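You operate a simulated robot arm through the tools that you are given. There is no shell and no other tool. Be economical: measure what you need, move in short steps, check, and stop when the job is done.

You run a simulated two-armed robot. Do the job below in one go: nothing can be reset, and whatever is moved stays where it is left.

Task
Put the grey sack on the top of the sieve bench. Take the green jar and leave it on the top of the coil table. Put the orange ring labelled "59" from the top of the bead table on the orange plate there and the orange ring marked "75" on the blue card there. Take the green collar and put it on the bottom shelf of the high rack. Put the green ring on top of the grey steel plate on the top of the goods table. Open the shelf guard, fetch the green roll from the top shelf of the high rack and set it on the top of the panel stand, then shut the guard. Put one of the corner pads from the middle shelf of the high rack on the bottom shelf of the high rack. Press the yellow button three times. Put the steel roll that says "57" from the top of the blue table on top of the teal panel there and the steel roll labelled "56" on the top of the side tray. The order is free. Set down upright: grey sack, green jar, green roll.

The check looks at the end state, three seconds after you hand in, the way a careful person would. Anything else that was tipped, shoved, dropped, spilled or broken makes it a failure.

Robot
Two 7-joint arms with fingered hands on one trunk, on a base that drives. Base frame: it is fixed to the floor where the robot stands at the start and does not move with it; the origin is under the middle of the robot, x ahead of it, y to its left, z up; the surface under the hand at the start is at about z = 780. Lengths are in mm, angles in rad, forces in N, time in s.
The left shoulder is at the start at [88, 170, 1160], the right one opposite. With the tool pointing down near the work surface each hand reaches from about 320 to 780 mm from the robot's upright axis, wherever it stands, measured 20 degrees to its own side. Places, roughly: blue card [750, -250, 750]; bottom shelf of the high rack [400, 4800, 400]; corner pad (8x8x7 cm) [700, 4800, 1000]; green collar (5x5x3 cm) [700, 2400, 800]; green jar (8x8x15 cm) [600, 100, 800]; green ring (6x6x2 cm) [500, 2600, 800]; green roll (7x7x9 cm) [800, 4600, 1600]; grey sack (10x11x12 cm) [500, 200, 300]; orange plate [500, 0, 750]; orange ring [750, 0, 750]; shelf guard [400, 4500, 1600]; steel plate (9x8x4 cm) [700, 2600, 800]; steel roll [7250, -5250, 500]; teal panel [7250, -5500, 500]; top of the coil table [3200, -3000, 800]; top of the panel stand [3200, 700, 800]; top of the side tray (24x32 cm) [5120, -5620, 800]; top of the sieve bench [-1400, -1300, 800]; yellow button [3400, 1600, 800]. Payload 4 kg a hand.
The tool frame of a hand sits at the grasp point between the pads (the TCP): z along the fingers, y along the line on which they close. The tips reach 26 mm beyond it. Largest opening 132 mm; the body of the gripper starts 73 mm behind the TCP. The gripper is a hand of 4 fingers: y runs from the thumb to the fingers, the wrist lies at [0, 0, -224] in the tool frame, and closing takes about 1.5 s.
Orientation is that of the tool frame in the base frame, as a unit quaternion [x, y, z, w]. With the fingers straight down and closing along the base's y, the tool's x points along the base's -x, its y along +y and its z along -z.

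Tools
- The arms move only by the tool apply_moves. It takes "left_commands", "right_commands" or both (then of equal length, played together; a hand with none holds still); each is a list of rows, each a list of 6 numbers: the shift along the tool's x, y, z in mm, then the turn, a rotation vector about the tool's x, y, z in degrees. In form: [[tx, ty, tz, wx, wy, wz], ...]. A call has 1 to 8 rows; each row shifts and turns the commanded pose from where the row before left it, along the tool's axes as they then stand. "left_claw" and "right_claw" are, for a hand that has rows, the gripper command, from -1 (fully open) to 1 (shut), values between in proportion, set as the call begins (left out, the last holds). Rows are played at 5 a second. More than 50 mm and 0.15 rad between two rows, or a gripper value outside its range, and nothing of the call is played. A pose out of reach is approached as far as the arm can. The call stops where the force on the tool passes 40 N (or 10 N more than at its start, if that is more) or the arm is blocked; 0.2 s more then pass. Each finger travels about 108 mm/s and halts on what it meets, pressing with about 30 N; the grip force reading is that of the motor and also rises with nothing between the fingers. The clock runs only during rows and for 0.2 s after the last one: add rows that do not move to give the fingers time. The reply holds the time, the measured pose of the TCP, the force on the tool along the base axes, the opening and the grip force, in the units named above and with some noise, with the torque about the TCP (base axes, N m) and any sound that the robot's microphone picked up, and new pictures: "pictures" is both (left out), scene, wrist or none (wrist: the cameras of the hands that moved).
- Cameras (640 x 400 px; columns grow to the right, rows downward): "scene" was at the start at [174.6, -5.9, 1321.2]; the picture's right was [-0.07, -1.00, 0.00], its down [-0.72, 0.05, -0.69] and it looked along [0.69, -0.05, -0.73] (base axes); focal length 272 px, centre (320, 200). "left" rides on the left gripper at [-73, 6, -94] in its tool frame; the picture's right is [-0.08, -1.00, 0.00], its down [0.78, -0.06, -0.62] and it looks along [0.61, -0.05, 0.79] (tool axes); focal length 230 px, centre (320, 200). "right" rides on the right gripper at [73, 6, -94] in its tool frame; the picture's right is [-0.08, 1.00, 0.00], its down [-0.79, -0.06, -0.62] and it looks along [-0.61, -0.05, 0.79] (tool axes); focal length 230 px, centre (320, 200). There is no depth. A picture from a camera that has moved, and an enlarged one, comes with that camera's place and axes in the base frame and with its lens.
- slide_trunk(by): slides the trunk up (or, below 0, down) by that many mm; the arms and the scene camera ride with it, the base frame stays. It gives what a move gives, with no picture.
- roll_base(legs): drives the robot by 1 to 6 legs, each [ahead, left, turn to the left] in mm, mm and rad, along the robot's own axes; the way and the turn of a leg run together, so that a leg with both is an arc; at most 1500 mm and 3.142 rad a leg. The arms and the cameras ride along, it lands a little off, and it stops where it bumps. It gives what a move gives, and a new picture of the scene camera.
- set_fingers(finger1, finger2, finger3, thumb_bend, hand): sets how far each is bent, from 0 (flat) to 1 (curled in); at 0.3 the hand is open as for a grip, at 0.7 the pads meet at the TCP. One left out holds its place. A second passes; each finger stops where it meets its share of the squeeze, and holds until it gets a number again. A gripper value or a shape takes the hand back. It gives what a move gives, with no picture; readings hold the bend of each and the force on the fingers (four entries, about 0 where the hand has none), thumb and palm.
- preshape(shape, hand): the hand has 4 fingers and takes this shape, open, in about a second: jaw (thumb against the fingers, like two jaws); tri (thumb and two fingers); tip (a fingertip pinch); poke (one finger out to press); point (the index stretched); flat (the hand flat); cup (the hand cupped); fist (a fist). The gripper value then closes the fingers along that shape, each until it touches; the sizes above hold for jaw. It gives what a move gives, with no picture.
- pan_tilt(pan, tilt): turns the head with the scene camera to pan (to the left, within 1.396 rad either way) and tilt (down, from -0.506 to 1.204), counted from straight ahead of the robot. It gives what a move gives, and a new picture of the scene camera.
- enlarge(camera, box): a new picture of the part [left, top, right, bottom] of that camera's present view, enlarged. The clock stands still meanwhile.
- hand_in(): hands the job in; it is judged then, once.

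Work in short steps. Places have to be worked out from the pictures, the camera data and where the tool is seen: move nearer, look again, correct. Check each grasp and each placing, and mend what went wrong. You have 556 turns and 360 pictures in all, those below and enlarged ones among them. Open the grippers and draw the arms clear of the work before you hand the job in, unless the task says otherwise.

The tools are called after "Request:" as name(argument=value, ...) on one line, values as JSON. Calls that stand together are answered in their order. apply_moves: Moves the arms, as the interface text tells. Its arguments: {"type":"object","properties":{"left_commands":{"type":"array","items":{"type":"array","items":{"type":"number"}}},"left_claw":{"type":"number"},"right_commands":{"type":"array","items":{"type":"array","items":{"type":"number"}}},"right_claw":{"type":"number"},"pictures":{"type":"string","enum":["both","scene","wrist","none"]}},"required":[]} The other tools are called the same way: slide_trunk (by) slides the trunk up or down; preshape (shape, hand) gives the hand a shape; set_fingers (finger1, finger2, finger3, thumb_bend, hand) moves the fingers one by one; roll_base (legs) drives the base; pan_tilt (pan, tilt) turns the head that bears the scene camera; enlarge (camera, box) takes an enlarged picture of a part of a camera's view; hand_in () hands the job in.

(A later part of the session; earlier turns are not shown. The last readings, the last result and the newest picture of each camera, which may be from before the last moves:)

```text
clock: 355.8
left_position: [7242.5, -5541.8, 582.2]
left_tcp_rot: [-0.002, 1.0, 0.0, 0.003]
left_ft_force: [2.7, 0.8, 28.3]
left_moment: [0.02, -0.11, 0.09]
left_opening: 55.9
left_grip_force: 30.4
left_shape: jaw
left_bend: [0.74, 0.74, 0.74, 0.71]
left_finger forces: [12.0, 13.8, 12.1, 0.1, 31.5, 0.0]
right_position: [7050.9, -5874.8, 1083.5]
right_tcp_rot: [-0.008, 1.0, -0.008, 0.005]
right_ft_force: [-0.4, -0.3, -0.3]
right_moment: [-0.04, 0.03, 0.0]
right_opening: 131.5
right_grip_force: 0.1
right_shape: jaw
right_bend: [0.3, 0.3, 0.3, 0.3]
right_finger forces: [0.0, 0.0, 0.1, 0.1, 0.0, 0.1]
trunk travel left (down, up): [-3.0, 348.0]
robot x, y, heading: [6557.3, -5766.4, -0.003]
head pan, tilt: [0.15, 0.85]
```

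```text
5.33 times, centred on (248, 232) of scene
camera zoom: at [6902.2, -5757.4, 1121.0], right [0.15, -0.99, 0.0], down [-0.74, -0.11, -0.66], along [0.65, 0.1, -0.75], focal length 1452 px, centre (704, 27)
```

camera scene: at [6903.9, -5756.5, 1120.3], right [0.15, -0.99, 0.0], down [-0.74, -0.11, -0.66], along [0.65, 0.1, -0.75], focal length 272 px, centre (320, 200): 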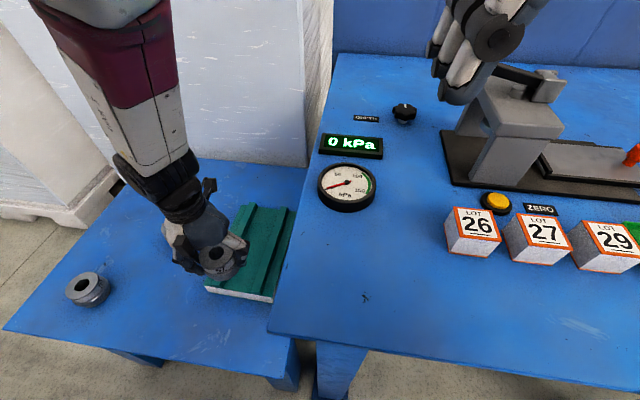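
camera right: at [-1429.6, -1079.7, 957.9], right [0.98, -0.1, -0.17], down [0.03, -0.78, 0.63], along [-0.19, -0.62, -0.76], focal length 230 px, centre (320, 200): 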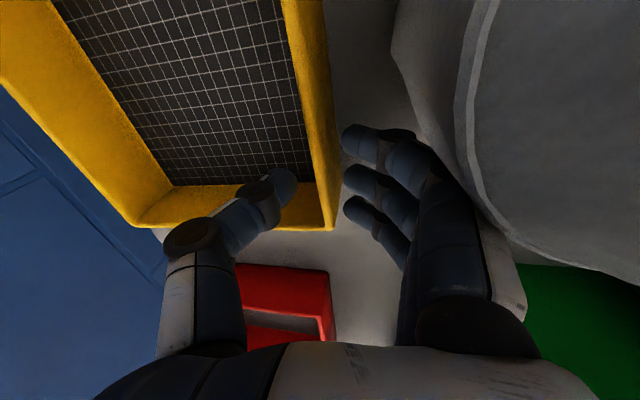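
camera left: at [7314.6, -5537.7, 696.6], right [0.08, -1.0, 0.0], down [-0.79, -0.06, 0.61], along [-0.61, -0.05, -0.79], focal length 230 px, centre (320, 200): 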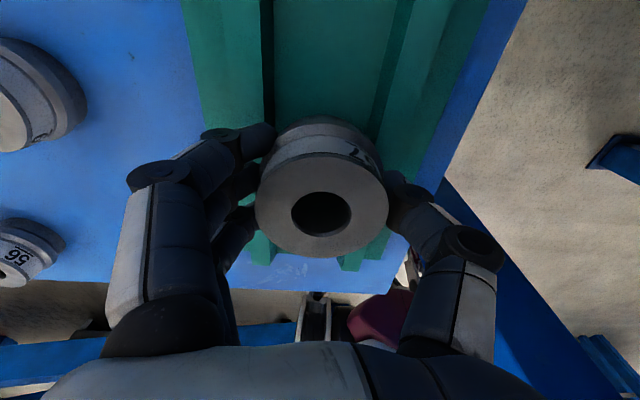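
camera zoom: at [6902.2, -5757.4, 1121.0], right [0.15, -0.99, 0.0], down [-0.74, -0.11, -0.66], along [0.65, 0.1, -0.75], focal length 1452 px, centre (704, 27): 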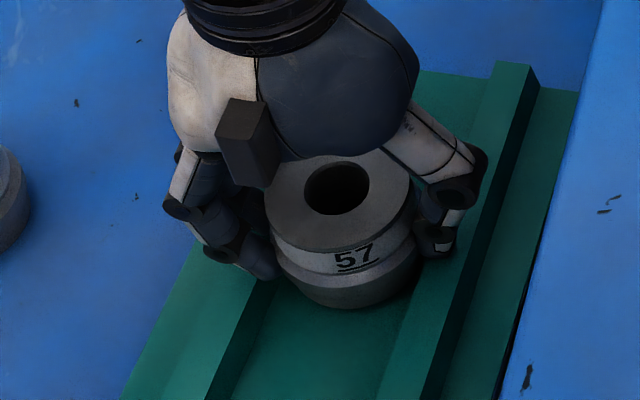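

Roll 57 sits in the channel of the panel. I ease off and open.

Request:
apply_moves(left_commands=[[0, 0, -4, 0, 0, 0], [0, 0, 0, 0, 0, 0]], pictures="none")

Request:
apply_moves(left_commands=[[0, 0, 0, 0, 0, 0], [0, 0, 0, 0, 0, 0], [0, 0, 0, 0, 0, 0]], left_claw=-0.4, pictures="none")

Request:
apply_moves(left_commands=[[0, 0, -20, 0, 0, 0], [0, 0, -40, 0, 0, 0], [0, 0, -40, 0, 0, 0]], pictures="wrist")

Request:
enlarge(camera="scene", box=[200, 195, 296, 270])

```text
clock: 356.4
left_position: [7242.4, -5542.8, 583.3]
left_tcp_rot: [-0.001, 1.0, 0.0, 0.0]
left_ft_force: [2.9, -1.7, 10.7]
left_moment: [-0.03, -0.06, 0.11]
left_opening: 56.0
left_grip_force: 30.4
left_shape: jaw
left_bend: [0.74, 0.74, 0.74, 0.7]
left_finger forces: [11.9, 9.5, 11.2, 0.0, 30.9, 0.0]
right_position: [7051.7, -5873.8, 1080.8]
right_tcp_rot: [-0.008, 1.0, -0.009, 0.003]
right_ft_force: [0.3, 0.6, -0.2]
right_moment: [-0.02, 0.0, -0.02]
right_opening: 131.8
right_grip_force: 0.1
right_shape: jaw
right_bend: [0.3, 0.3, 0.3, 0.3]
right_finger forces: [0.0, 0.0, 0.0, 0.0, 0.0, 0.1]
trunk travel left (down, up): [-3.0, 348.0]
robot x, y, heading: [6559.6, -5769.9, -0.001]
head pan, tilt: [0.15, 0.85]
```

```text
clock: 357.2
left_position: [7241.0, -5542.6, 582.9]
left_tcp_rot: [-0.002, 1.0, 0.0, 0.0]
left_ft_force: [-1.3, -2.2, 0.9]
left_moment: [0.03, 0.06, 0.1]
left_opening: 91.0
left_grip_force: 0.0
left_shape: jaw
left_bend: [0.68, 0.67, 0.71, 0.64]
left_finger forces: [0.0, 0.5, 2.9, 0.0, 0.0, 0.0]
right_position: [7052.4, -5873.3, 1082.2]
right_tcp_rot: [-0.008, 1.0, -0.008, 0.004]
right_ft_force: [-0.4, -0.4, 0.2]
right_moment: [0.01, -0.02, -0.03]
right_opening: 132.1
right_grip_force: 0.1
right_shape: jaw
right_bend: [0.3, 0.3, 0.3, 0.3]
right_finger forces: [0.0, 0.0, 0.0, 0.0, 0.1, 0.1]
trunk travel left (down, up): [-3.0, 348.0]
robot x, y, heading: [6558.8, -5766.7, -0.005]
head pan, tilt: [0.15, 0.85]
```

```text
clock: 358.0
left_position: [7241.7, -5542.3, 685.5]
left_tcp_rot: [-0.001, 1.0, 0.0, 0.001]
left_ft_force: [0.6, -0.3, 0.5]
left_moment: [-0.01, -0.01, 0.02]
left_opening: 92.4
left_grip_force: 0.0
left_shape: jaw
left_bend: [0.68, 0.67, 0.68, 0.64]
left_finger forces: [0.0, 0.0, 0.0, 0.0, 0.0, 0.1]
right_position: [7052.1, -5873.7, 1082.3]
right_tcp_rot: [-0.008, 1.0, -0.009, 0.004]
right_ft_force: [0.5, 0.2, 0.2]
right_moment: [0.0, 0.01, 0.04]
right_opening: 131.7
right_grip_force: 0.0
right_shape: jaw
right_bend: [0.3, 0.3, 0.3, 0.3]
right_finger forces: [0.0, 0.0, 0.0, 0.1, 0.1, 0.1]
trunk travel left (down, up): [-3.0, 348.0]
robot x, y, heading: [6558.7, -5765.4, 0.001]
head pan, tilt: [0.15, 0.85]
camera left: at [7312.4, -5536.3, 778.2], right [0.08, -1.0, 0.0], down [-0.79, -0.06, 0.62], along [-0.61, -0.05, -0.79], focal length 230 px, centre (320, 200)
```

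left: 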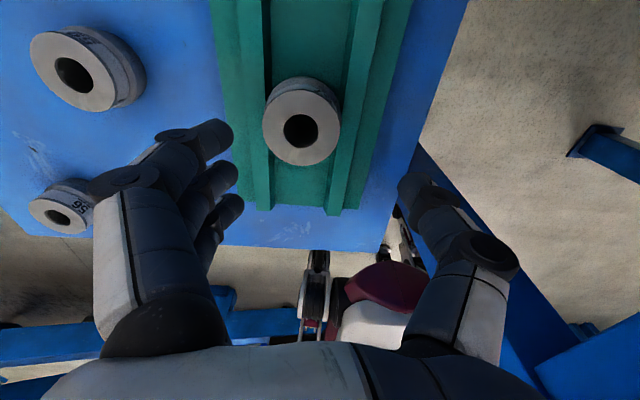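

```text
5.33 times, centred on (248, 232) of scene
camera zoom: at [6903.7, -5756.7, 1120.5], right [0.15, -0.99, 0.0], down [-0.74, -0.11, -0.66], along [0.65, 0.1, -0.75], focal length 1452 px, centre (704, 27)
```

zoom: 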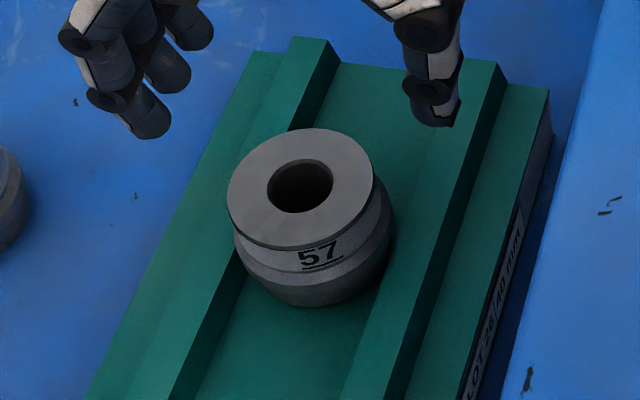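

Roll 57 stands in the channel, but opening the fingers pushed the panel about 19 mm to the left. I'll push it back: close the hand beside the panel's left edge and nudge it right.

Request:
apply_moves(left_commands=[[0, 38, -20, 0, 0, 0], [0, 38, 0, 0, 0, 0], [0, 38, 0, 0, 0, 0], [0, 38, 0, 0, 0, 0], [0, 0, 40, 0, 0, 0], [0, 0, 40, 0, 0, 0], [0, 0, 40, 0, 0, 0], [0, 0, 30, 0, 0, 0]], left_claw=1)

```text
clock: 359.8
left_position: [7241.9, -5389.8, 553.4]
left_tcp_rot: [-0.001, 1.0, -0.001, 0.001]
left_ft_force: [-0.4, -1.3, -0.2]
left_moment: [0.0, -0.01, -0.04]
left_opening: 0.1
left_grip_force: 29.6
left_shape: jaw
left_bend: [0.69, 0.57, 0.69, 0.67]
left_finger forces: [0.0, 0.3, 0.0, 0.0, 0.0, 0.1]
right_position: [7051.9, -5874.1, 1082.0]
right_tcp_rot: [-0.008, 1.0, -0.008, 0.004]
right_ft_force: [0.3, -0.1, 0.5]
right_moment: [0.02, 0.0, -0.01]
right_opening: 132.1
right_grip_force: 0.0
right_shape: jaw
right_bend: [0.3, 0.3, 0.3, 0.3]
right_finger forces: [0.0, 0.0, 0.0, 0.0, 0.0, 0.0]
trunk travel left (down, up): [-3.0, 348.0]
robot x, y, heading: [6561.3, -5765.4, 0.001]
head pan, tilt: [0.15, 0.85]
camera scene: at [6904.5, -5756.7, 1120.0], right [0.15, -0.99, 0.0], down [-0.74, -0.11, -0.66], along [0.65, 0.1, -0.75], focal length 272 px, centre (320, 200)
camera left: at [7313.1, -5383.3, 646.6], right [0.08, -1.0, 0.0], down [-0.79, -0.06, 0.61], along [-0.61, -0.05, -0.79], focal length 230 px, centre (320, 200)
```

scene: 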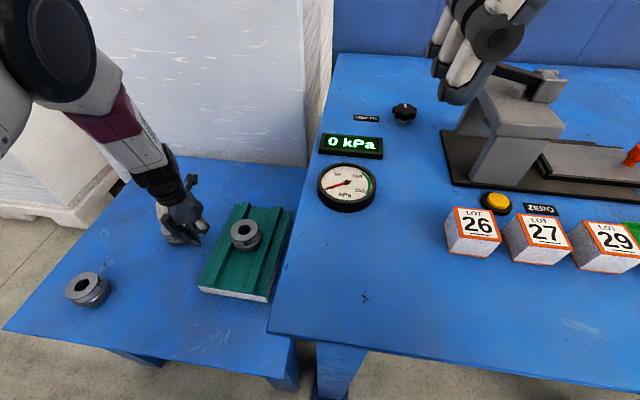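
left: 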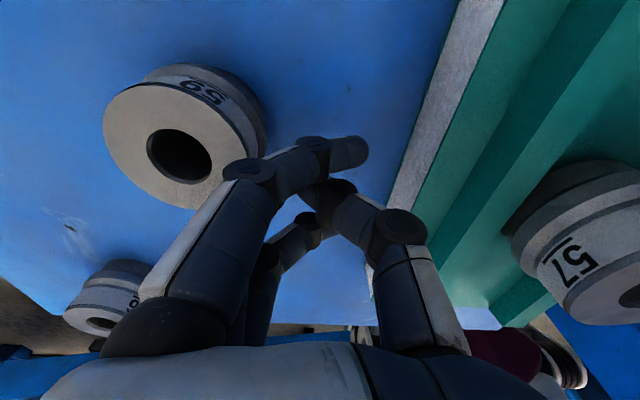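

The fingers stand between roll 59 and the panel. I push right in small steps, watching the force.

Request:
apply_moves(left_commands=[[0, -7, 0, 0, 0, 0], [0, -7, 0, 0, 0, 0], [0, 0, 0, 0, 0, 0]], pictures="none")

Request:
apply_moves(left_commands=[[0, -6, 0, 0, 0, 0], [0, -6, 0, 0, 0, 0], [0, 0, 0, 0, 0, 0]], pictures="wrist")

```text
clock: 360.6
left_position: [7241.1, -5403.8, 554.2]
left_tcp_rot: [-0.002, 1.0, 0.0, 0.001]
left_ft_force: [0.6, 0.2, -0.4]
left_moment: [-0.01, 0.02, 0.02]
left_opening: 0.0
left_grip_force: 30.2
left_shape: jaw
left_bend: [0.69, 0.57, 0.69, 0.67]
left_finger forces: [0.0, 0.0, 0.0, 0.0, 0.1, 0.1]
right_position: [7052.2, -5873.8, 1082.5]
right_tcp_rot: [-0.007, 1.0, -0.009, 0.003]
right_ft_force: [1.0, -1.1, -0.2]
right_moment: [0.01, 0.0, -0.01]
right_opening: 132.0
right_grip_force: 0.0
right_shape: jaw
right_bend: [0.3, 0.3, 0.3, 0.3]
right_finger forces: [0.1, 0.0, 0.0, 0.0, 0.0, 0.0]
trunk travel left (down, up): [-3.0, 348.0]
robot x, y, heading: [6559.8, -5770.6, -0.0]
head pan, tilt: [0.15, 0.85]
```

```text
clock: 361.4
left_position: [7241.6, -5416.0, 553.6]
left_tcp_rot: [-0.002, 1.0, -0.001, 0.001]
left_ft_force: [0.2, -1.2, 0.0]
left_moment: [-0.02, 0.0, 0.0]
left_opening: 0.0
left_grip_force: 30.0
left_shape: jaw
left_bend: [0.69, 0.57, 0.69, 0.67]
left_finger forces: [0.0, 0.1, 0.1, 0.1, 0.0, 0.1]
right_position: [7052.5, -5873.3, 1083.3]
right_tcp_rot: [-0.009, 1.0, -0.009, 0.003]
right_ft_force: [-0.1, 0.2, 0.3]
right_moment: [-0.01, 0.05, -0.03]
right_opening: 131.9
right_grip_force: 0.1
right_shape: jaw
right_bend: [0.3, 0.3, 0.3, 0.3]
right_finger forces: [0.1, 0.0, 0.0, 0.0, 0.1, 0.0]
trunk travel left (down, up): [-3.0, 348.0]
robot x, y, heading: [6558.6, -5771.0, -0.003]
head pan, tilt: [0.15, 0.85]
camera left: at [7313.0, -5409.6, 646.8], right [0.08, -1.0, 0.0], down [-0.79, -0.06, 0.61], along [-0.61, -0.05, -0.79], focal length 230 px, centre (320, 200)
```

left: 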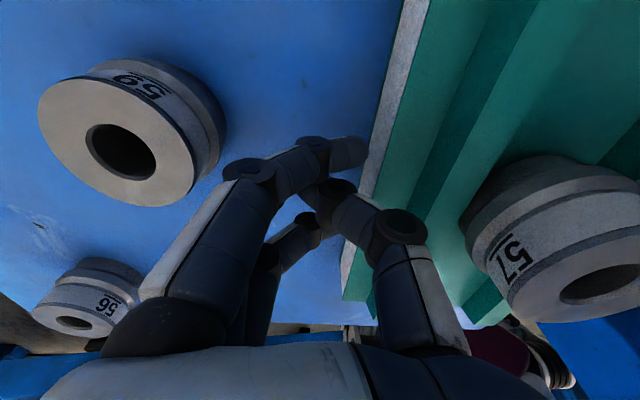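

The fingertip is about to touch the panel's side. I push 20 mm.

Request:
apply_moves(left_commands=[[0, -5, 0, 0, 0, 0], [0, -5, 0, 0, 0, 0], [0, -5, 0, 0, 0, 0], [0, -5, 0, 0, 0, 0], [0, 0, 0, 0, 0, 0]], pictures="none")

Request:
enlarge(camera="scene", box=[150, 180, 310, 310])

```text
clock: 362.6
left_position: [7243.2, -5435.7, 554.7]
left_tcp_rot: [-0.002, 1.0, 0.0, 0.001]
left_ft_force: [-0.6, 2.9, 1.3]
left_moment: [0.03, 0.01, -0.01]
left_opening: 0.2
left_grip_force: 30.1
left_shape: jaw
left_bend: [0.68, 0.57, 0.68, 0.67]
left_finger forces: [1.2, 0.0, 2.3, 0.0, 0.0, 0.0]
right_position: [7053.0, -5873.9, 1082.2]
right_tcp_rot: [-0.008, 1.0, -0.009, 0.003]
right_ft_force: [0.5, 0.0, -0.5]
right_moment: [-0.02, 0.02, 0.0]
right_opening: 132.0
right_grip_force: 0.0
right_shape: jaw
right_bend: [0.3, 0.3, 0.3, 0.3]
right_finger forces: [0.0, 0.0, 0.1, 0.0, 0.0, 0.1]
trunk travel left (down, up): [-3.0, 348.0]
robot x, y, heading: [6563.5, -5767.7, -0.008]
head pan, tilt: [0.15, 0.85]
```

```text
3.08 times, centred on (230, 245) of scene
camera zoom: at [6904.2, -5756.5, 1120.2], right [0.15, -0.99, 0.0], down [-0.74, -0.11, -0.66], along [0.65, 0.1, -0.75], focal length 837 px, centre (597, 62)
```

zoom: 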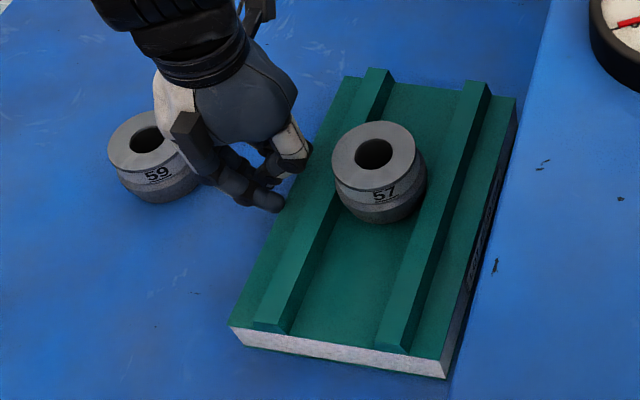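

Now it's only ~7 mm off the reference view, and roll 59 is unmoved. I push 8 mm more.

Request:
apply_moves(left_commands=[[0, -4, 0, 0, 0, 0], [0, -4, 0, 0, 0, 0], [0, 0, 0, 0, 0, 0]], pictures="none")

Request:
apply_moves(left_commands=[[0, 10, 0, 0, 0, 0], [0, 0, -40, 0, 0, 0], [0, 0, -40, 0, 0, 0]], pictures="none")

Request:
enlarge(camera="scene", box=[150, 180, 310, 310])

```text
clock: 363.4
left_position: [7242.3, -5443.5, 554.3]
left_tcp_rot: [-0.001, 1.0, 0.0, 0.002]
left_ft_force: [0.1, 4.1, 2.2]
left_moment: [-0.02, -0.05, -0.02]
left_opening: 0.1
left_grip_force: 30.2
left_shape: jaw
left_bend: [0.68, 0.57, 0.69, 0.67]
left_finger forces: [1.5, 0.0, 2.6, 0.0, 0.0, 0.1]
right_position: [7052.3, -5873.2, 1081.8]
right_tcp_rot: [-0.008, 1.0, -0.008, 0.003]
right_ft_force: [-0.2, 0.2, -0.2]
right_moment: [0.01, 0.04, 0.0]
right_opening: 131.9
right_grip_force: 0.1
right_shape: jaw
right_bend: [0.3, 0.3, 0.3, 0.3]
right_finger forces: [0.0, 0.0, 0.1, 0.1, 0.0, 0.1]
trunk travel left (down, up): [-3.0, 348.0]
robot x, y, heading: [6555.9, -5768.5, -0.005]
head pan, tilt: [0.15, 0.85]
```

```text
clock: 364.2
left_position: [7240.0, -5434.5, 634.5]
left_tcp_rot: [-0.001, 1.0, -0.001, 0.002]
left_ft_force: [0.9, 0.0, -0.5]
left_moment: [-0.01, -0.01, -0.05]
left_opening: 0.0
left_grip_force: 30.1
left_shape: jaw
left_bend: [0.69, 0.57, 0.69, 0.67]
left_finger forces: [0.0, 0.0, 0.0, 0.1, 0.0, 0.0]
right_position: [7051.7, -5873.8, 1082.1]
right_tcp_rot: [-0.008, 1.0, -0.009, 0.004]
right_ft_force: [0.1, -0.6, 0.2]
right_moment: [-0.03, -0.05, -0.02]
right_opening: 131.9
right_grip_force: 0.0
right_shape: jaw
right_bend: [0.3, 0.3, 0.3, 0.3]
right_finger forces: [0.1, 0.0, 0.0, 0.1, 0.1, 0.1]
trunk travel left (down, up): [-3.0, 348.0]
robot x, y, heading: [6558.2, -5771.6, -0.008]
head pan, tilt: [0.15, 0.85]
```

```text
3.08 times, centred on (230, 245) of scene
camera zoom: at [6903.8, -5756.8, 1120.4], right [0.15, -0.99, 0.0], down [-0.74, -0.11, -0.66], along [0.65, 0.1, -0.75], focal length 837 px, centre (597, 62)
```

zoom: 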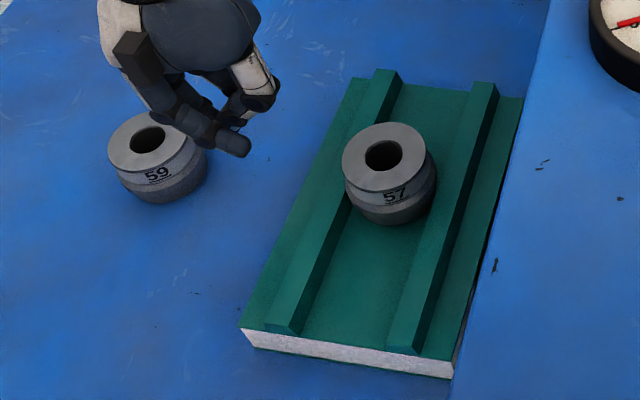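

The panel is back exactly in place with roll 57 on it. Now roll 56: I raise the hand, open it, and reposition the base.

Request:
apply_moves(left_commands=[[0, 0, -40, 0, 0, 0], [0, 0, -40, 0, 0, 0], [0, 0, 0, 0, 0, 0]], left_claw=-1, pictures="none")

Request:
roll_base(legs=[[-155, 240, 0]])

Request:
apply_moves(left_commands=[[0, 0, 30, 0, 0, 0], [0, 0, 30, 0, 0, 0]], pictures="wrist")

```text
clock: 365.0
left_position: [7241.5, -5434.1, 713.8]
left_tcp_rot: [0.0, 1.0, 0.0, 0.001]
left_ft_force: [0.0, 1.1, -0.9]
left_moment: [0.02, 0.03, -0.01]
left_opening: 132.0
left_grip_force: 0.0
left_shape: jaw
left_bend: [0.3, 0.3, 0.3, 0.3]
left_finger forces: [0.0, 0.1, 0.0, 0.0, 0.0, 0.1]
right_position: [7052.1, -5873.6, 1080.1]
right_tcp_rot: [-0.008, 1.0, -0.008, 0.004]
right_ft_force: [0.3, 0.1, -0.1]
right_moment: [-0.05, 0.01, 0.0]
right_opening: 131.9
right_grip_force: 0.0
right_shape: jaw
right_bend: [0.3, 0.3, 0.3, 0.3]
right_finger forces: [0.0, 0.0, 0.1, 0.1, 0.0, 0.1]
trunk travel left (down, up): [-3.0, 348.0]
robot x, y, heading: [6558.0, -5768.5, -0.007]
head pan, tilt: [0.15, 0.85]
```

```text
clock: 367.7
left_position: [7087.1, -5190.7, 714.4]
left_tcp_rot: [-0.002, 1.0, 0.0, 0.001]
left_ft_force: [-0.5, -0.5, 0.0]
left_moment: [-0.01, -0.02, 0.0]
left_opening: 131.9
left_grip_force: 0.1
left_shape: jaw
left_bend: [0.3, 0.3, 0.3, 0.3]
left_finger forces: [0.0, 0.0, 0.1, 0.1, 0.0, 0.0]
right_position: [6898.8, -5632.0, 1082.3]
right_tcp_rot: [-0.009, 1.0, -0.01, 0.004]
right_ft_force: [0.8, -0.1, 0.2]
right_moment: [-0.02, -0.02, -0.02]
right_opening: 131.8
right_grip_force: 0.1
right_shape: jaw
right_bend: [0.3, 0.3, 0.3, 0.3]
right_finger forces: [0.0, 0.0, 0.1, 0.1, 0.1, 0.0]
trunk travel left (down, up): [-3.0, 348.0]
robot x, y, heading: [6403.2, -5530.4, -0.0]
head pan, tilt: [0.15, 0.85]
camera scene: at [6750.7, -5515.1, 1120.2], right [0.15, -0.99, 0.0], down [-0.74, -0.11, -0.66], along [0.65, 0.1, -0.75], focal length 272 px, centre (320, 200)
```

scene: 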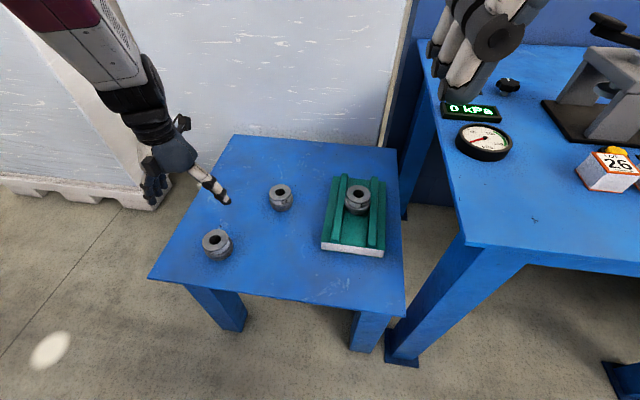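

```text
clock: 368.3
left_position: [7087.5, -5191.3, 652.0]
left_tcp_rot: [-0.003, 1.0, 0.0, 0.001]
left_ft_force: [0.3, 0.0, -0.3]
left_moment: [0.04, 0.01, 0.01]
left_opening: 131.8
left_grip_force: 0.0
left_shape: jaw
left_bend: [0.3, 0.3, 0.3, 0.3]
left_finger forces: [0.0, 0.1, 0.0, 0.1, 0.0, 0.0]
right_position: [6899.6, -5631.8, 1081.9]
right_tcp_rot: [-0.009, 1.0, -0.01, 0.003]
right_ft_force: [0.3, 1.0, -0.1]
right_moment: [-0.01, 0.02, 0.02]
right_opening: 131.9
right_grip_force: 0.1
right_shape: jaw
right_bend: [0.3, 0.3, 0.3, 0.3]
right_finger forces: [0.0, 0.0, 0.0, 0.0, 0.0, 0.0]
trunk travel left (down, up): [-3.0, 348.0]
robot x, y, heading: [6406.5, -5528.0, 0.001]
head pan, tilt: [0.15, 0.85]
camera left: at [7158.3, -5184.4, 746.1], right [0.08, -1.0, 0.0], down [-0.79, -0.06, 0.62], along [-0.61, -0.05, -0.79], focal length 230 px, centre (320, 200)
```

left: 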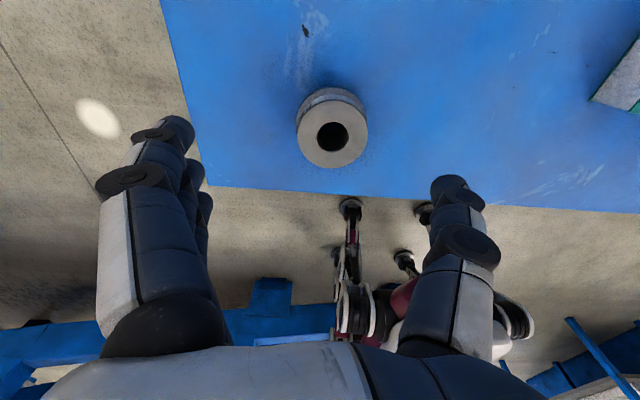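

Roll 56's axis is at (7082, -5201). I align and descend.

Request:
apply_moves(left_commands=[[5.5, -10, 20, 0, 0, 0], [0, 0, 35, 0, 0, 0], [0, 0, 35, 0, 0, 0], [0, 0, 25, 0, 0, 0], [0, 0, 0, 0, 0, 0]], pictures="wrist")

```text
clock: 369.5
left_position: [7081.8, -5201.6, 538.7]
left_tcp_rot: [-0.003, 1.0, -0.001, 0.002]
left_ft_force: [0.1, 0.2, 0.2]
left_moment: [0.01, -0.01, -0.01]
left_opening: 131.9
left_grip_force: 0.1
left_shape: jaw
left_bend: [0.3, 0.3, 0.3, 0.3]
left_finger forces: [0.0, 0.0, 0.1, 0.1, 0.0, 0.0]
right_position: [6898.5, -5633.5, 1082.1]
right_tcp_rot: [-0.009, 1.0, -0.008, 0.004]
right_ft_force: [-0.9, 0.0, 0.2]
right_moment: [0.02, 0.02, 0.02]
right_opening: 131.9
right_grip_force: 0.0
right_shape: jaw
right_bend: [0.3, 0.3, 0.3, 0.3]
right_finger forces: [0.0, 0.0, 0.0, 0.0, 0.0, 0.1]
trunk travel left (down, up): [-3.0, 348.0]
robot x, y, heading: [6403.3, -5526.2, -0.003]
head pan, tilt: [0.15, 0.85]
camera left: at [7153.1, -5194.4, 632.0], right [0.08, -1.0, 0.0], down [-0.79, -0.06, 0.61], along [-0.61, -0.05, -0.79], focal length 230 px, centre (320, 200)
```

left: 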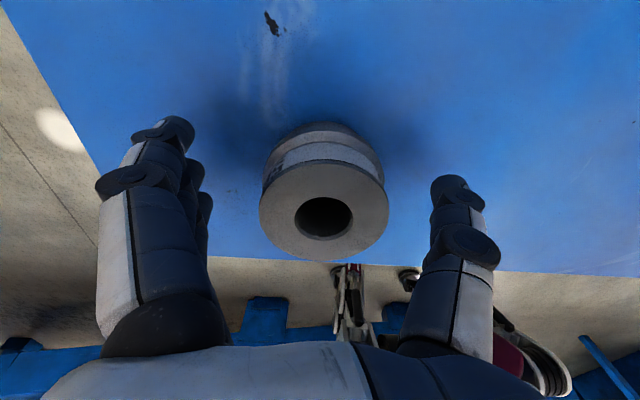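

Aligned; I close and lift.

Request:
apply_moves(left_commands=[[0, 0, 0, 0, 0, 0], [0, 0, 0, 0, 0, 0], [0, 0, 0, 0, 0, 0], [0, 0, 0, 0, 0, 0], [0, 0, 0, 0, 0, 0], [0, 0, 0, 0, 0, 0]], left_claw=1, pictures="none")

Request:
apply_moves(left_commands=[[0, 0, -25, 0, 0, 0], [0, 0, -45, 0, 0, 0], [0, 0, -45, 0, 0, 0], [0, 0, -45, 0, 0, 0]], pictures="none")

Request:
enlarge(camera="scene", box=[110, 110, 430, 310])

```text
clock: 370.9
left_position: [7081.3, -5201.8, 538.0]
left_tcp_rot: [-0.002, 1.0, -0.001, 0.002]
left_ft_force: [0.7, 0.9, 0.5]
left_moment: [0.01, -0.01, -0.02]
left_opening: 55.7
left_grip_force: 29.6
left_shape: jaw
left_bend: [0.73, 0.73, 0.73, 0.7]
left_finger forces: [9.0, 9.1, 9.4, 0.0, 26.3, 0.0]
right_position: [6899.0, -5632.0, 1081.3]
right_tcp_rot: [-0.009, 1.0, -0.009, 0.003]
right_ft_force: [0.0, -0.6, -0.2]
right_moment: [-0.04, -0.03, 0.02]
right_opening: 131.8
right_grip_force: 0.0
right_shape: jaw
right_bend: [0.3, 0.3, 0.3, 0.3]
right_finger forces: [0.0, 0.1, 0.0, 0.0, 0.0, 0.0]
trunk travel left (down, up): [-3.0, 348.0]
robot x, y, heading: [6404.1, -5528.0, -0.002]
head pan, tilt: [0.15, 0.85]
```

```text
clock: 371.9
left_position: [7078.9, -5202.9, 699.1]
left_tcp_rot: [-0.003, 1.0, 0.0, 0.0]
left_ft_force: [-0.3, -0.3, -2.8]
left_moment: [0.04, -0.03, -0.02]
left_opening: 55.7
left_grip_force: 29.7
left_shape: jaw
left_bend: [0.73, 0.73, 0.73, 0.7]
left_finger forces: [9.0, 9.2, 9.5, 0.0, 26.3, 0.1]
right_position: [6898.8, -5633.0, 1084.1]
right_tcp_rot: [-0.009, 1.0, -0.008, 0.004]
right_ft_force: [-0.5, 0.0, 0.2]
right_moment: [-0.02, -0.01, -0.05]
right_opening: 131.9
right_grip_force: 0.0
right_shape: jaw
right_bend: [0.3, 0.3, 0.3, 0.3]
right_finger forces: [0.0, 0.0, 0.0, 0.1, 0.0, 0.0]
trunk travel left (down, up): [-3.0, 348.0]
robot x, y, heading: [6401.2, -5526.0, 0.002]
head pan, tilt: [0.15, 0.85]
```

```text
2.00 times, centred on (270, 210) of scene
camera zoom: at [6750.2, -5515.3, 1120.5], right [0.15, -0.99, 0.0], down [-0.74, -0.11, -0.66], along [0.65, 0.1, -0.75], focal length 544 px, centre (420, 180)
```

zoom: 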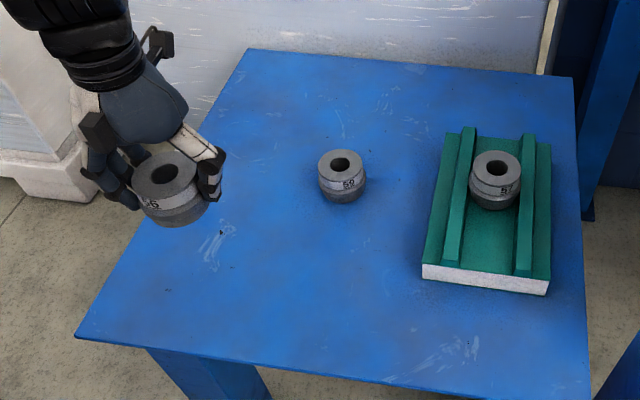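

Roll 56 is in hand, the rest undisturbed. I back away, raise the trunk and go round the machine's end toward the side tray.

Request:
roll_base(legs=[[-320, 0, 0]])

Request:
slide_trunk(by=170)

Request:
pan_tilt(pan=0, tilt=0.55)

```text
clock: 373.4
left_position: [6946.4, -5197.5, 696.7]
left_tcp_rot: [-0.005, 1.0, 0.0, 0.0]
left_ft_force: [-0.6, 0.6, -4.3]
left_moment: [0.01, -0.04, 0.01]
left_opening: 55.8
left_grip_force: 29.9
left_shape: jaw
left_bend: [0.73, 0.73, 0.73, 0.7]
left_finger forces: [9.2, 9.1, 9.8, 0.1, 26.7, 0.0]
right_position: [6767.1, -5627.4, 1081.6]
right_tcp_rot: [-0.011, 1.0, -0.008, 0.004]
right_ft_force: [-0.1, -0.1, 0.3]
right_moment: [-0.02, 0.03, -0.01]
right_opening: 132.1
right_grip_force: 0.0
right_shape: jaw
right_bend: [0.3, 0.3, 0.3, 0.3]
right_finger forces: [0.1, 0.0, 0.1, 0.1, 0.1, 0.0]
trunk travel left (down, up): [-3.0, 348.0]
robot x, y, heading: [6270.1, -5517.6, 0.01]
head pan, tilt: [0.15, 0.85]
stopped in leg 1: the robot was blocked; the commanded pose is now the measured one
camera scene: at [6619.5, -5512.0, 1119.4], right [0.15, -0.99, 0.0], down [-0.74, -0.12, -0.66], along [0.65, 0.1, -0.75], focal length 272 px, centre (320, 200)
```

scene: 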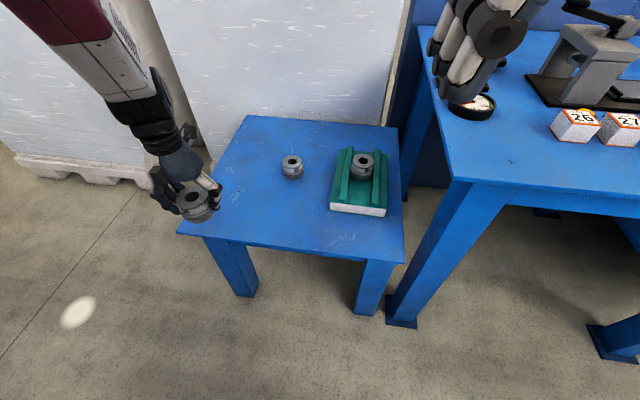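

```text
clock: 375.3
left_position: [6947.3, -5198.2, 867.9]
left_tcp_rot: [-0.005, 1.0, 0.001, 0.001]
left_ft_force: [-0.3, 0.7, -3.2]
left_moment: [0.01, 0.01, 0.01]
left_opening: 55.7
left_grip_force: 29.8
left_shape: jaw
left_bend: [0.73, 0.73, 0.73, 0.7]
left_finger forces: [9.3, 9.4, 9.7, 0.0, 26.6, 0.0]
right_position: [6767.4, -5628.8, 1251.4]
right_tcp_rot: [-0.012, 1.0, -0.009, 0.005]
right_ft_force: [0.0, 0.0, -0.4]
right_moment: [0.0, 0.0, -0.01]
right_opening: 131.8
right_grip_force: 0.0
right_shape: jaw
right_bend: [0.3, 0.3, 0.3, 0.3]
right_finger forces: [0.0, 0.0, 0.0, 0.0, 0.1, 0.0]
trunk travel left (down, up): [-173.0, 178.0]
robot x, y, heading: [6270.8, -5526.1, 0.002]
head pan, tilt: [0.15, 0.85]
```

```text
clock: 376.1
left_position: [6946.5, -5197.1, 869.8]
left_tcp_rot: [-0.006, 1.0, 0.0, 0.002]
left_ft_force: [-0.9, 0.7, -3.3]
left_moment: [0.0, 0.03, 0.04]
left_opening: 55.7
left_grip_force: 29.8
left_shape: jaw
left_bend: [0.73, 0.73, 0.73, 0.7]
left_finger forces: [9.4, 9.4, 9.8, 0.0, 26.6, 0.0]
right_position: [6765.5, -5628.7, 1252.9]
right_tcp_rot: [-0.012, 1.0, -0.008, 0.005]
right_ft_force: [-0.1, 0.7, 0.2]
right_moment: [-0.01, 0.04, 0.01]
right_opening: 131.8
right_grip_force: 0.1
right_shape: jaw
right_bend: [0.3, 0.3, 0.3, 0.3]
right_finger forces: [0.0, 0.0, 0.1, 0.0, 0.0, 0.0]
trunk travel left (down, up): [-173.0, 178.0]
robot x, y, heading: [6271.3, -5524.2, 0.004]
head pan, tilt: [0.0, 0.55]
camera scene: at [6458.9, -5524.2, 1342.1], right [0.0, -1.0, 0.0], down [-0.52, 0.0, -0.85], along [0.85, 0.0, -0.52], focal length 272 px, centre (320, 200)
```

scene: 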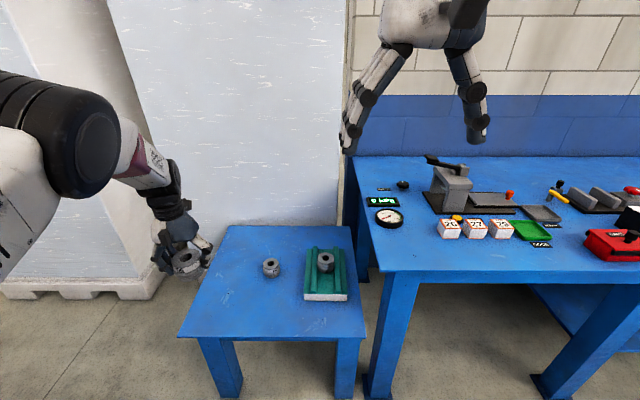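

The rear had met the machine frame; I go slightly forward, strafe south along it, and turn to face north.

Request:
roll_base(legs=[[20, 0, 0], [0, -1020, 0], [0, 0, 1.57]])

```text
clock: 389.6
left_position: [5962.5, -5873.3, 869.8]
left_tcp_rot: [0.715, -0.699, -0.001, -0.001]
left_ft_force: [0.3, -0.7, -4.5]
left_moment: [0.06, -0.02, 0.0]
left_opening: 55.4
left_grip_force: 29.5
left_shape: jaw
left_bend: [0.73, 0.73, 0.73, 0.7]
left_finger forces: [9.2, 9.3, 9.8, 0.0, 26.2, 0.0]
right_position: [6396.5, -6049.0, 1253.3]
right_tcp_rot: [0.721, -0.693, 0.002, -0.009]
right_ft_force: [0.5, 0.3, 0.1]
right_moment: [0.03, 0.0, 0.04]
right_opening: 132.2
right_grip_force: 0.1
right_shape: jaw
right_bend: [0.3, 0.3, 0.3, 0.3]
right_finger forces: [0.1, 0.0, 0.1, 0.1, 0.0, 0.1]
trunk travel left (down, up): [-173.0, 178.0]
robot x, y, heading: [6299.7, -6543.2, 1.591]
head pan, tilt: [0.0, 0.55]
camera scene: at [6296.6, -6356.8, 1342.2], right [1.0, 0.02, 0.0], down [0.01, -0.52, -0.85], along [-0.01, 0.85, -0.52], focal length 272 px, centre (320, 200)
```

scene: 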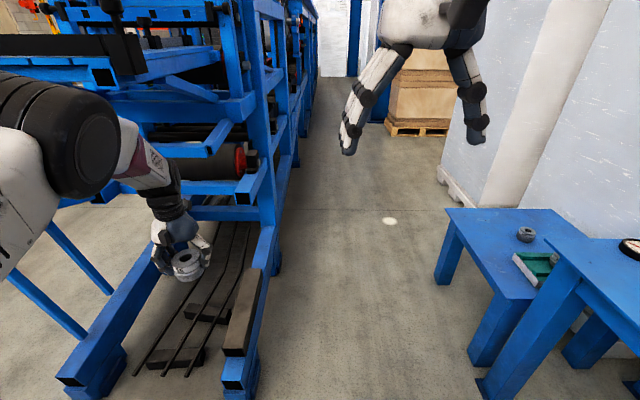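

I strafe left toward the side tray.

Request:
roll_base(legs=[[0, 850, -0.02]])

```text
clock: 397.4
left_position: [5133.8, -5873.7, 869.6]
left_tcp_rot: [0.708, -0.706, -0.002, -0.001]
left_ft_force: [0.3, -0.5, -2.1]
left_moment: [-0.01, -0.02, -0.02]
left_opening: 55.6
left_grip_force: 29.8
left_shape: jaw
left_bend: [0.74, 0.73, 0.73, 0.7]
left_finger forces: [9.2, 9.3, 9.8, 0.1, 26.2, 0.0]
right_position: [5564.6, -6056.2, 1252.7]
right_tcp_rot: [0.714, -0.7, 0.002, -0.01]
right_ft_force: [-0.4, -0.6, 0.4]
right_moment: [0.03, 0.01, 0.02]
right_opening: 131.7
right_grip_force: 0.1
right_shape: jaw
right_bend: [0.3, 0.3, 0.3, 0.3]
right_finger forces: [0.1, 0.0, 0.1, 0.0, 0.0, 0.0]
trunk travel left (down, up): [-173.0, 178.0]
robot x, y, heading: [5458.1, -6546.5, 1.562]
head pan, tilt: [0.0, 0.55]
camera scene: at [5458.0, -6363.1, 1342.2], right [1.0, 0.0, 0.0], down [0.0, -0.52, -0.85], along [0.0, 0.85, -0.52], focal length 272 px, centre (320, 200)
```

scene: 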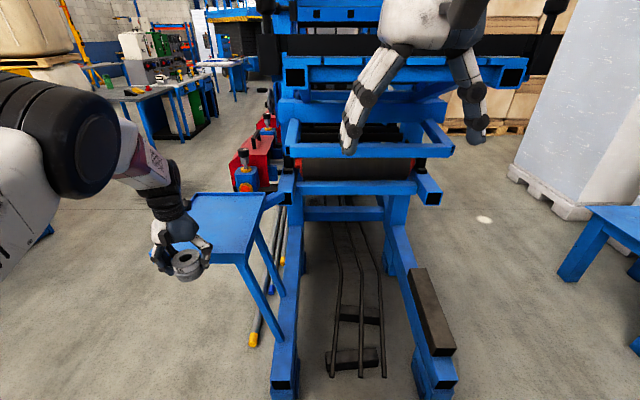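

The tray centre is at about (5090, -5615). I drive ahead so the hand comes over it.

Request:
roll_base(legs=[[250, 35, 0.01]])

Request:
apply_moves(left_commands=[[0, 0, 0, 0, 0, 0]], pictures="wrist")

```text
clock: 399.2
left_position: [5091.0, -5629.5, 869.4]
left_tcp_rot: [0.712, -0.702, 0.0, -0.001]
left_ft_force: [0.8, 0.2, -2.8]
left_moment: [0.01, 0.02, 0.0]
left_opening: 55.5
left_grip_force: 30.3
left_shape: jaw
left_bend: [0.73, 0.73, 0.73, 0.7]
left_finger forces: [9.3, 9.3, 9.9, 0.0, 26.2, 0.0]
right_position: [5523.3, -5808.2, 1253.2]
right_tcp_rot: [0.717, -0.697, 0.001, -0.009]
right_ft_force: [-0.6, 0.9, 0.0]
right_moment: [-0.04, -0.03, 0.01]
right_opening: 131.8
right_grip_force: 0.0
right_shape: jaw
right_bend: [0.3, 0.3, 0.3, 0.3]
right_finger forces: [0.1, 0.0, 0.1, 0.1, 0.1, 0.0]
trunk travel left (down, up): [-173.0, 178.0]
robot x, y, heading: [5420.9, -6299.0, 1.577]
head pan, tilt: [0.0, 0.55]
camera scene: at [5420.4, -6115.4, 1342.1], right [1.0, 0.01, 0.0], down [0.0, -0.52, -0.85], along [-0.01, 0.85, -0.52], focal length 272 px, centre (320, 200)
```

scene: 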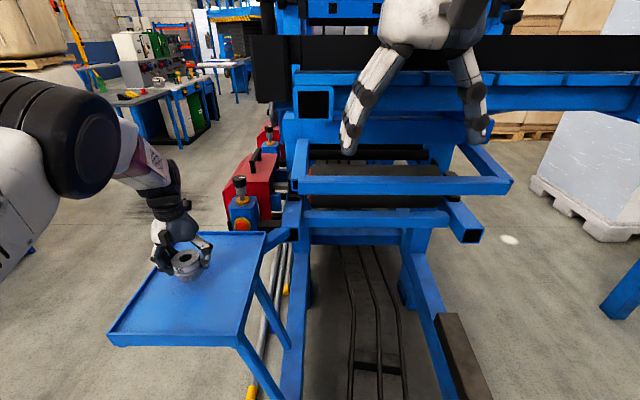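

```text
clock: 399.6
left_position: [5090.9, -5628.4, 869.6]
left_tcp_rot: [0.712, -0.702, -0.001, -0.002]
left_ft_force: [-0.3, 0.0, -3.1]
left_moment: [0.01, 0.01, 0.01]
left_opening: 55.4
left_grip_force: 30.1
left_shape: jaw
left_bend: [0.74, 0.73, 0.73, 0.7]
left_finger forces: [9.4, 9.2, 9.9, 0.1, 26.3, 0.0]
right_position: [5523.8, -5808.5, 1253.7]
right_tcp_rot: [0.717, -0.697, 0.002, -0.009]
right_ft_force: [0.4, 0.5, -0.2]
right_moment: [-0.02, 0.02, 0.02]
right_opening: 131.8
right_grip_force: 0.1
right_shape: jaw
right_bend: [0.3, 0.3, 0.3, 0.3]
right_finger forces: [0.0, 0.0, 0.1, 0.1, 0.1, 0.0]
trunk travel left (down, up): [-173.0, 178.0]
robot x, y, heading: [5421.2, -6302.2, 1.576]
head pan, tilt: [0.0, 0.55]
camera left: at [5082.9, -5555.7, 963.5], right [1.0, 0.09, 0.0], down [0.07, -0.79, 0.61], along [0.06, -0.61, -0.79], focal length 230 px, centre (320, 200)
```

left: 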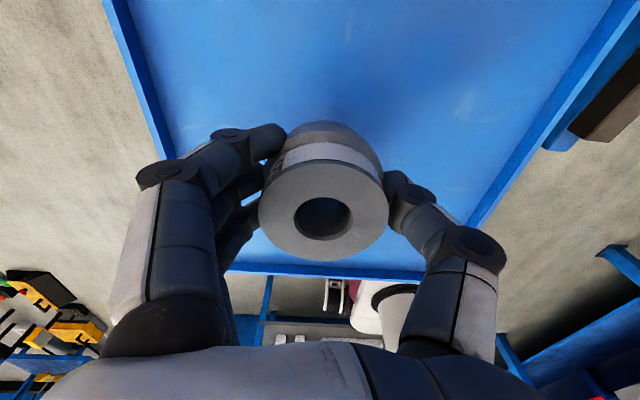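

The roll is above the tray's middle. I lower until contact.

Request:
apply_moves(left_commands=[[0, 0, 12, 0, 0, 0], [0, 0, 8, 0, 0, 0], [0, 0, 0, 0, 0, 0]], pictures="none")

Request:
apply_moves(left_commands=[[0, 0, 5, 0, 0, 0], [0, 0, 5, 0, 0, 0], [0, 0, 0, 0, 0, 0]], pictures="none")

```text
clock: 400.4
left_position: [5091.4, -5629.3, 850.4]
left_tcp_rot: [0.712, -0.702, -0.001, -0.001]
left_ft_force: [0.4, 0.0, -1.6]
left_moment: [0.03, 0.03, 0.0]
left_opening: 55.3
left_grip_force: 30.3
left_shape: jaw
left_bend: [0.74, 0.73, 0.73, 0.7]
left_finger forces: [9.3, 9.3, 10.0, 0.0, 26.2, 0.0]
right_position: [5523.8, -5808.5, 1254.4]
right_tcp_rot: [0.717, -0.697, 0.002, -0.01]
right_ft_force: [-0.2, -0.7, -0.2]
right_moment: [0.0, 0.05, 0.01]
right_opening: 131.9
right_grip_force: 0.1
right_shape: jaw
right_bend: [0.3, 0.3, 0.3, 0.3]
right_finger forces: [0.1, 0.0, 0.0, 0.0, 0.0, 0.0]
trunk travel left (down, up): [-173.0, 178.0]
robot x, y, heading: [5425.1, -6300.9, 1.576]
head pan, tilt: [0.0, 0.55]
```

```text
clock: 401.2
left_position: [5091.3, -5629.9, 840.3]
left_tcp_rot: [0.713, -0.701, -0.002, -0.002]
left_ft_force: [0.7, -0.3, -3.0]
left_moment: [-0.01, 0.04, 0.0]
left_opening: 55.4
left_grip_force: 29.2
left_shape: jaw
left_bend: [0.74, 0.73, 0.73, 0.7]
left_finger forces: [9.2, 9.2, 10.0, 0.0, 26.2, 0.0]
right_position: [5523.0, -5807.5, 1253.6]
right_tcp_rot: [0.718, -0.696, 0.002, -0.009]
right_ft_force: [-0.4, 0.7, 0.5]
right_moment: [0.0, 0.01, 0.01]
right_opening: 132.1
right_grip_force: 0.1
right_shape: jaw
right_bend: [0.3, 0.3, 0.3, 0.3]
right_finger forces: [0.1, 0.0, 0.0, 0.1, 0.1, 0.1]
trunk travel left (down, up): [-173.0, 178.0]
robot x, y, heading: [5420.1, -6298.5, 1.58]
head pan, tilt: [0.0, 0.55]
```

Request:
apply_moves(left_commands=[[0, 0, 5, 0, 0, 0], [0, 0, 5, 0, 0, 0], [0, 0, 0, 0, 0, 0]], pictures="none")

Request:
apply_moves(left_commands=[[0, 0, 4, 0, 0, 0], [0, 0, 4, 0, 0, 0], [0, 0, 0, 0, 0, 0]], pictures="none")

```text
clock: 402.0
left_position: [5091.4, -5629.0, 835.7]
left_tcp_rot: [0.712, -0.702, -0.006, -0.003]
left_ft_force: [-1.4, 0.4, 34.1]
left_moment: [-0.09, 0.01, 0.01]
left_opening: 55.4
left_grip_force: 30.6
left_shape: jaw
left_bend: [0.74, 0.74, 0.74, 0.71]
left_finger forces: [12.0, 11.4, 13.1, 0.1, 31.5, 0.0]
right_position: [5524.0, -5811.7, 1255.0]
right_tcp_rot: [0.718, -0.696, -0.001, -0.011]
right_ft_force: [0.1, -0.3, 0.7]
right_moment: [0.01, 0.0, -0.04]
right_opening: 132.1
right_grip_force: 0.0
right_shape: jaw
right_bend: [0.3, 0.3, 0.3, 0.3]
right_finger forces: [0.0, 0.0, 0.0, 0.1, 0.0, 0.0]
trunk travel left (down, up): [-173.0, 178.0]
robot x, y, heading: [5424.5, -6301.1, 1.579]
head pan, tilt: [0.0, 0.55]
```

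```text
clock: 402.4
left_position: [5090.6, -5626.0, 836.1]
left_tcp_rot: [0.711, -0.703, -0.007, -0.005]
left_ft_force: [1.8, -8.5, 30.4]
left_moment: [-0.24, -0.09, -0.01]
left_opening: 56.2
left_grip_force: 30.3
left_shape: jaw
left_bend: [0.74, 0.74, 0.74, 0.71]
left_finger forces: [10.0, 10.3, 14.2, 0.0, 31.1, 0.1]
right_position: [5524.5, -5811.5, 1254.5]
right_tcp_rot: [0.717, -0.697, 0.0, -0.011]
right_ft_force: [0.6, 0.8, 0.3]
right_moment: [-0.01, 0.01, -0.01]
right_opening: 131.7
right_grip_force: 0.0
right_shape: jaw
right_bend: [0.3, 0.3, 0.3, 0.3]
right_finger forces: [0.0, 0.0, 0.0, 0.0, 0.1, 0.0]
trunk travel left (down, up): [-173.0, 178.0]
robot x, y, heading: [5419.0, -6302.6, 1.58]
head pan, tilt: [0.0, 0.55]
stopped in row 1 (left hand): the force on the tool passed its limit at 46 N (the readings are from after the stop); the commanded pose is now the measured one
```

It's firmly down. I ease off, open, and rise.

Request:
apply_moves(left_commands=[[0, 0, -3, 0, 0, 0], [0, 0, 0, 0, 0, 0]], pictures="none")

Request:
apply_moves(left_commands=[[0, 0, 0, 0, 0, 0], [0, 0, 0, 0, 0, 0], [0, 0, 0, 0, 0, 0], [0, 0, 0, 0, 0, 0]], left_claw=-0.6, pictures="none")

Request:
apply_moves(left_commands=[[0, 0, -25, 0, 0, 0], [0, 0, -45, 0, 0, 0], [0, 0, -45, 0, 0, 0], [0, 0, -45, 0, 0, 0]], right_commands=[[0, 0, 40, 0, 0, 0], [0, 0, 40, 0, 0, 0], [0, 0, 30, 0, 0, 0], [0, 0, 0, 0, 0, 0]], pictures="scene")

```text
clock: 403.0
left_position: [5090.8, -5627.6, 836.2]
left_tcp_rot: [0.712, -0.702, -0.007, -0.004]
left_ft_force: [-0.2, -3.3, 23.8]
left_moment: [-0.12, -0.05, 0.01]
left_opening: 56.5
left_grip_force: 30.0
left_shape: jaw
left_bend: [0.74, 0.74, 0.74, 0.71]
left_finger forces: [11.6, 10.8, 13.3, 0.1, 30.8, 0.1]
right_position: [5523.4, -5810.2, 1254.0]
right_tcp_rot: [0.718, -0.696, 0.0, -0.01]
right_ft_force: [0.1, 0.7, 0.4]
right_moment: [0.0, 0.02, -0.01]
right_opening: 131.7
right_grip_force: 0.1
right_shape: jaw
right_bend: [0.3, 0.3, 0.3, 0.3]
right_finger forces: [0.0, 0.1, 0.0, 0.0, 0.1, 0.0]
trunk travel left (down, up): [-173.0, 178.0]
robot x, y, heading: [5422.1, -6302.0, 1.576]
head pan, tilt: [0.0, 0.55]
```

```text
clock: 404.0
left_position: [5089.9, -5626.2, 833.5]
left_tcp_rot: [0.711, -0.703, -0.004, -0.002]
left_ft_force: [0.2, -0.4, 0.6]
left_moment: [0.0, -0.04, -0.01]
left_opening: 105.4
left_grip_force: 0.0
left_shape: jaw
left_bend: [0.59, 0.59, 0.59, 0.55]
left_finger forces: [0.1, 0.0, 0.1, 0.0, 0.0, 0.1]
right_position: [5523.7, -5807.9, 1253.3]
right_tcp_rot: [0.718, -0.696, 0.002, -0.009]
right_ft_force: [0.0, 0.8, 0.1]
right_moment: [0.0, -0.03, 0.01]
right_opening: 131.9
right_grip_force: 0.1
right_shape: jaw
right_bend: [0.3, 0.3, 0.3, 0.3]
right_finger forces: [0.0, 0.1, 0.1, 0.1, 0.0, 0.1]
trunk travel left (down, up): [-173.0, 178.0]
robot x, y, heading: [5420.6, -6302.8, 1.578]
head pan, tilt: [0.0, 0.55]
```

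```text
clock: 405.0
left_position: [5092.1, -5628.9, 995.9]
left_tcp_rot: [0.711, -0.703, -0.005, -0.004]
left_ft_force: [0.3, -0.5, 0.6]
left_moment: [-0.01, 0.0, 0.03]
left_opening: 105.3
left_grip_force: 0.1
left_shape: jaw
left_bend: [0.59, 0.59, 0.59, 0.55]
left_finger forces: [0.0, 0.1, 0.0, 0.1, 0.0, 0.1]
right_position: [5524.1, -5807.6, 1143.2]
right_tcp_rot: [0.717, -0.697, 0.002, -0.01]
right_ft_force: [0.1, 0.5, -0.5]
right_moment: [0.0, 0.0, -0.01]
right_opening: 131.8
right_grip_force: 0.0
right_shape: jaw
right_bend: [0.3, 0.3, 0.3, 0.3]
right_finger forces: [0.0, 0.0, 0.0, 0.0, 0.1, 0.0]
trunk travel left (down, up): [-173.0, 178.0]
robot x, y, heading: [5422.4, -6300.5, 1.577]
head pan, tilt: [0.0, 0.55]
camera scene: at [5420.8, -6117.4, 1342.5], right [1.0, 0.01, 0.0], down [0.0, -0.52, -0.85], along [-0.01, 0.85, -0.52], focal length 272 px, centre (320, 200)
```

scene: 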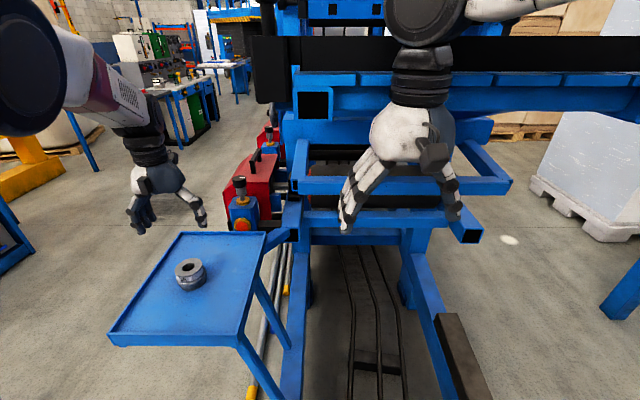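

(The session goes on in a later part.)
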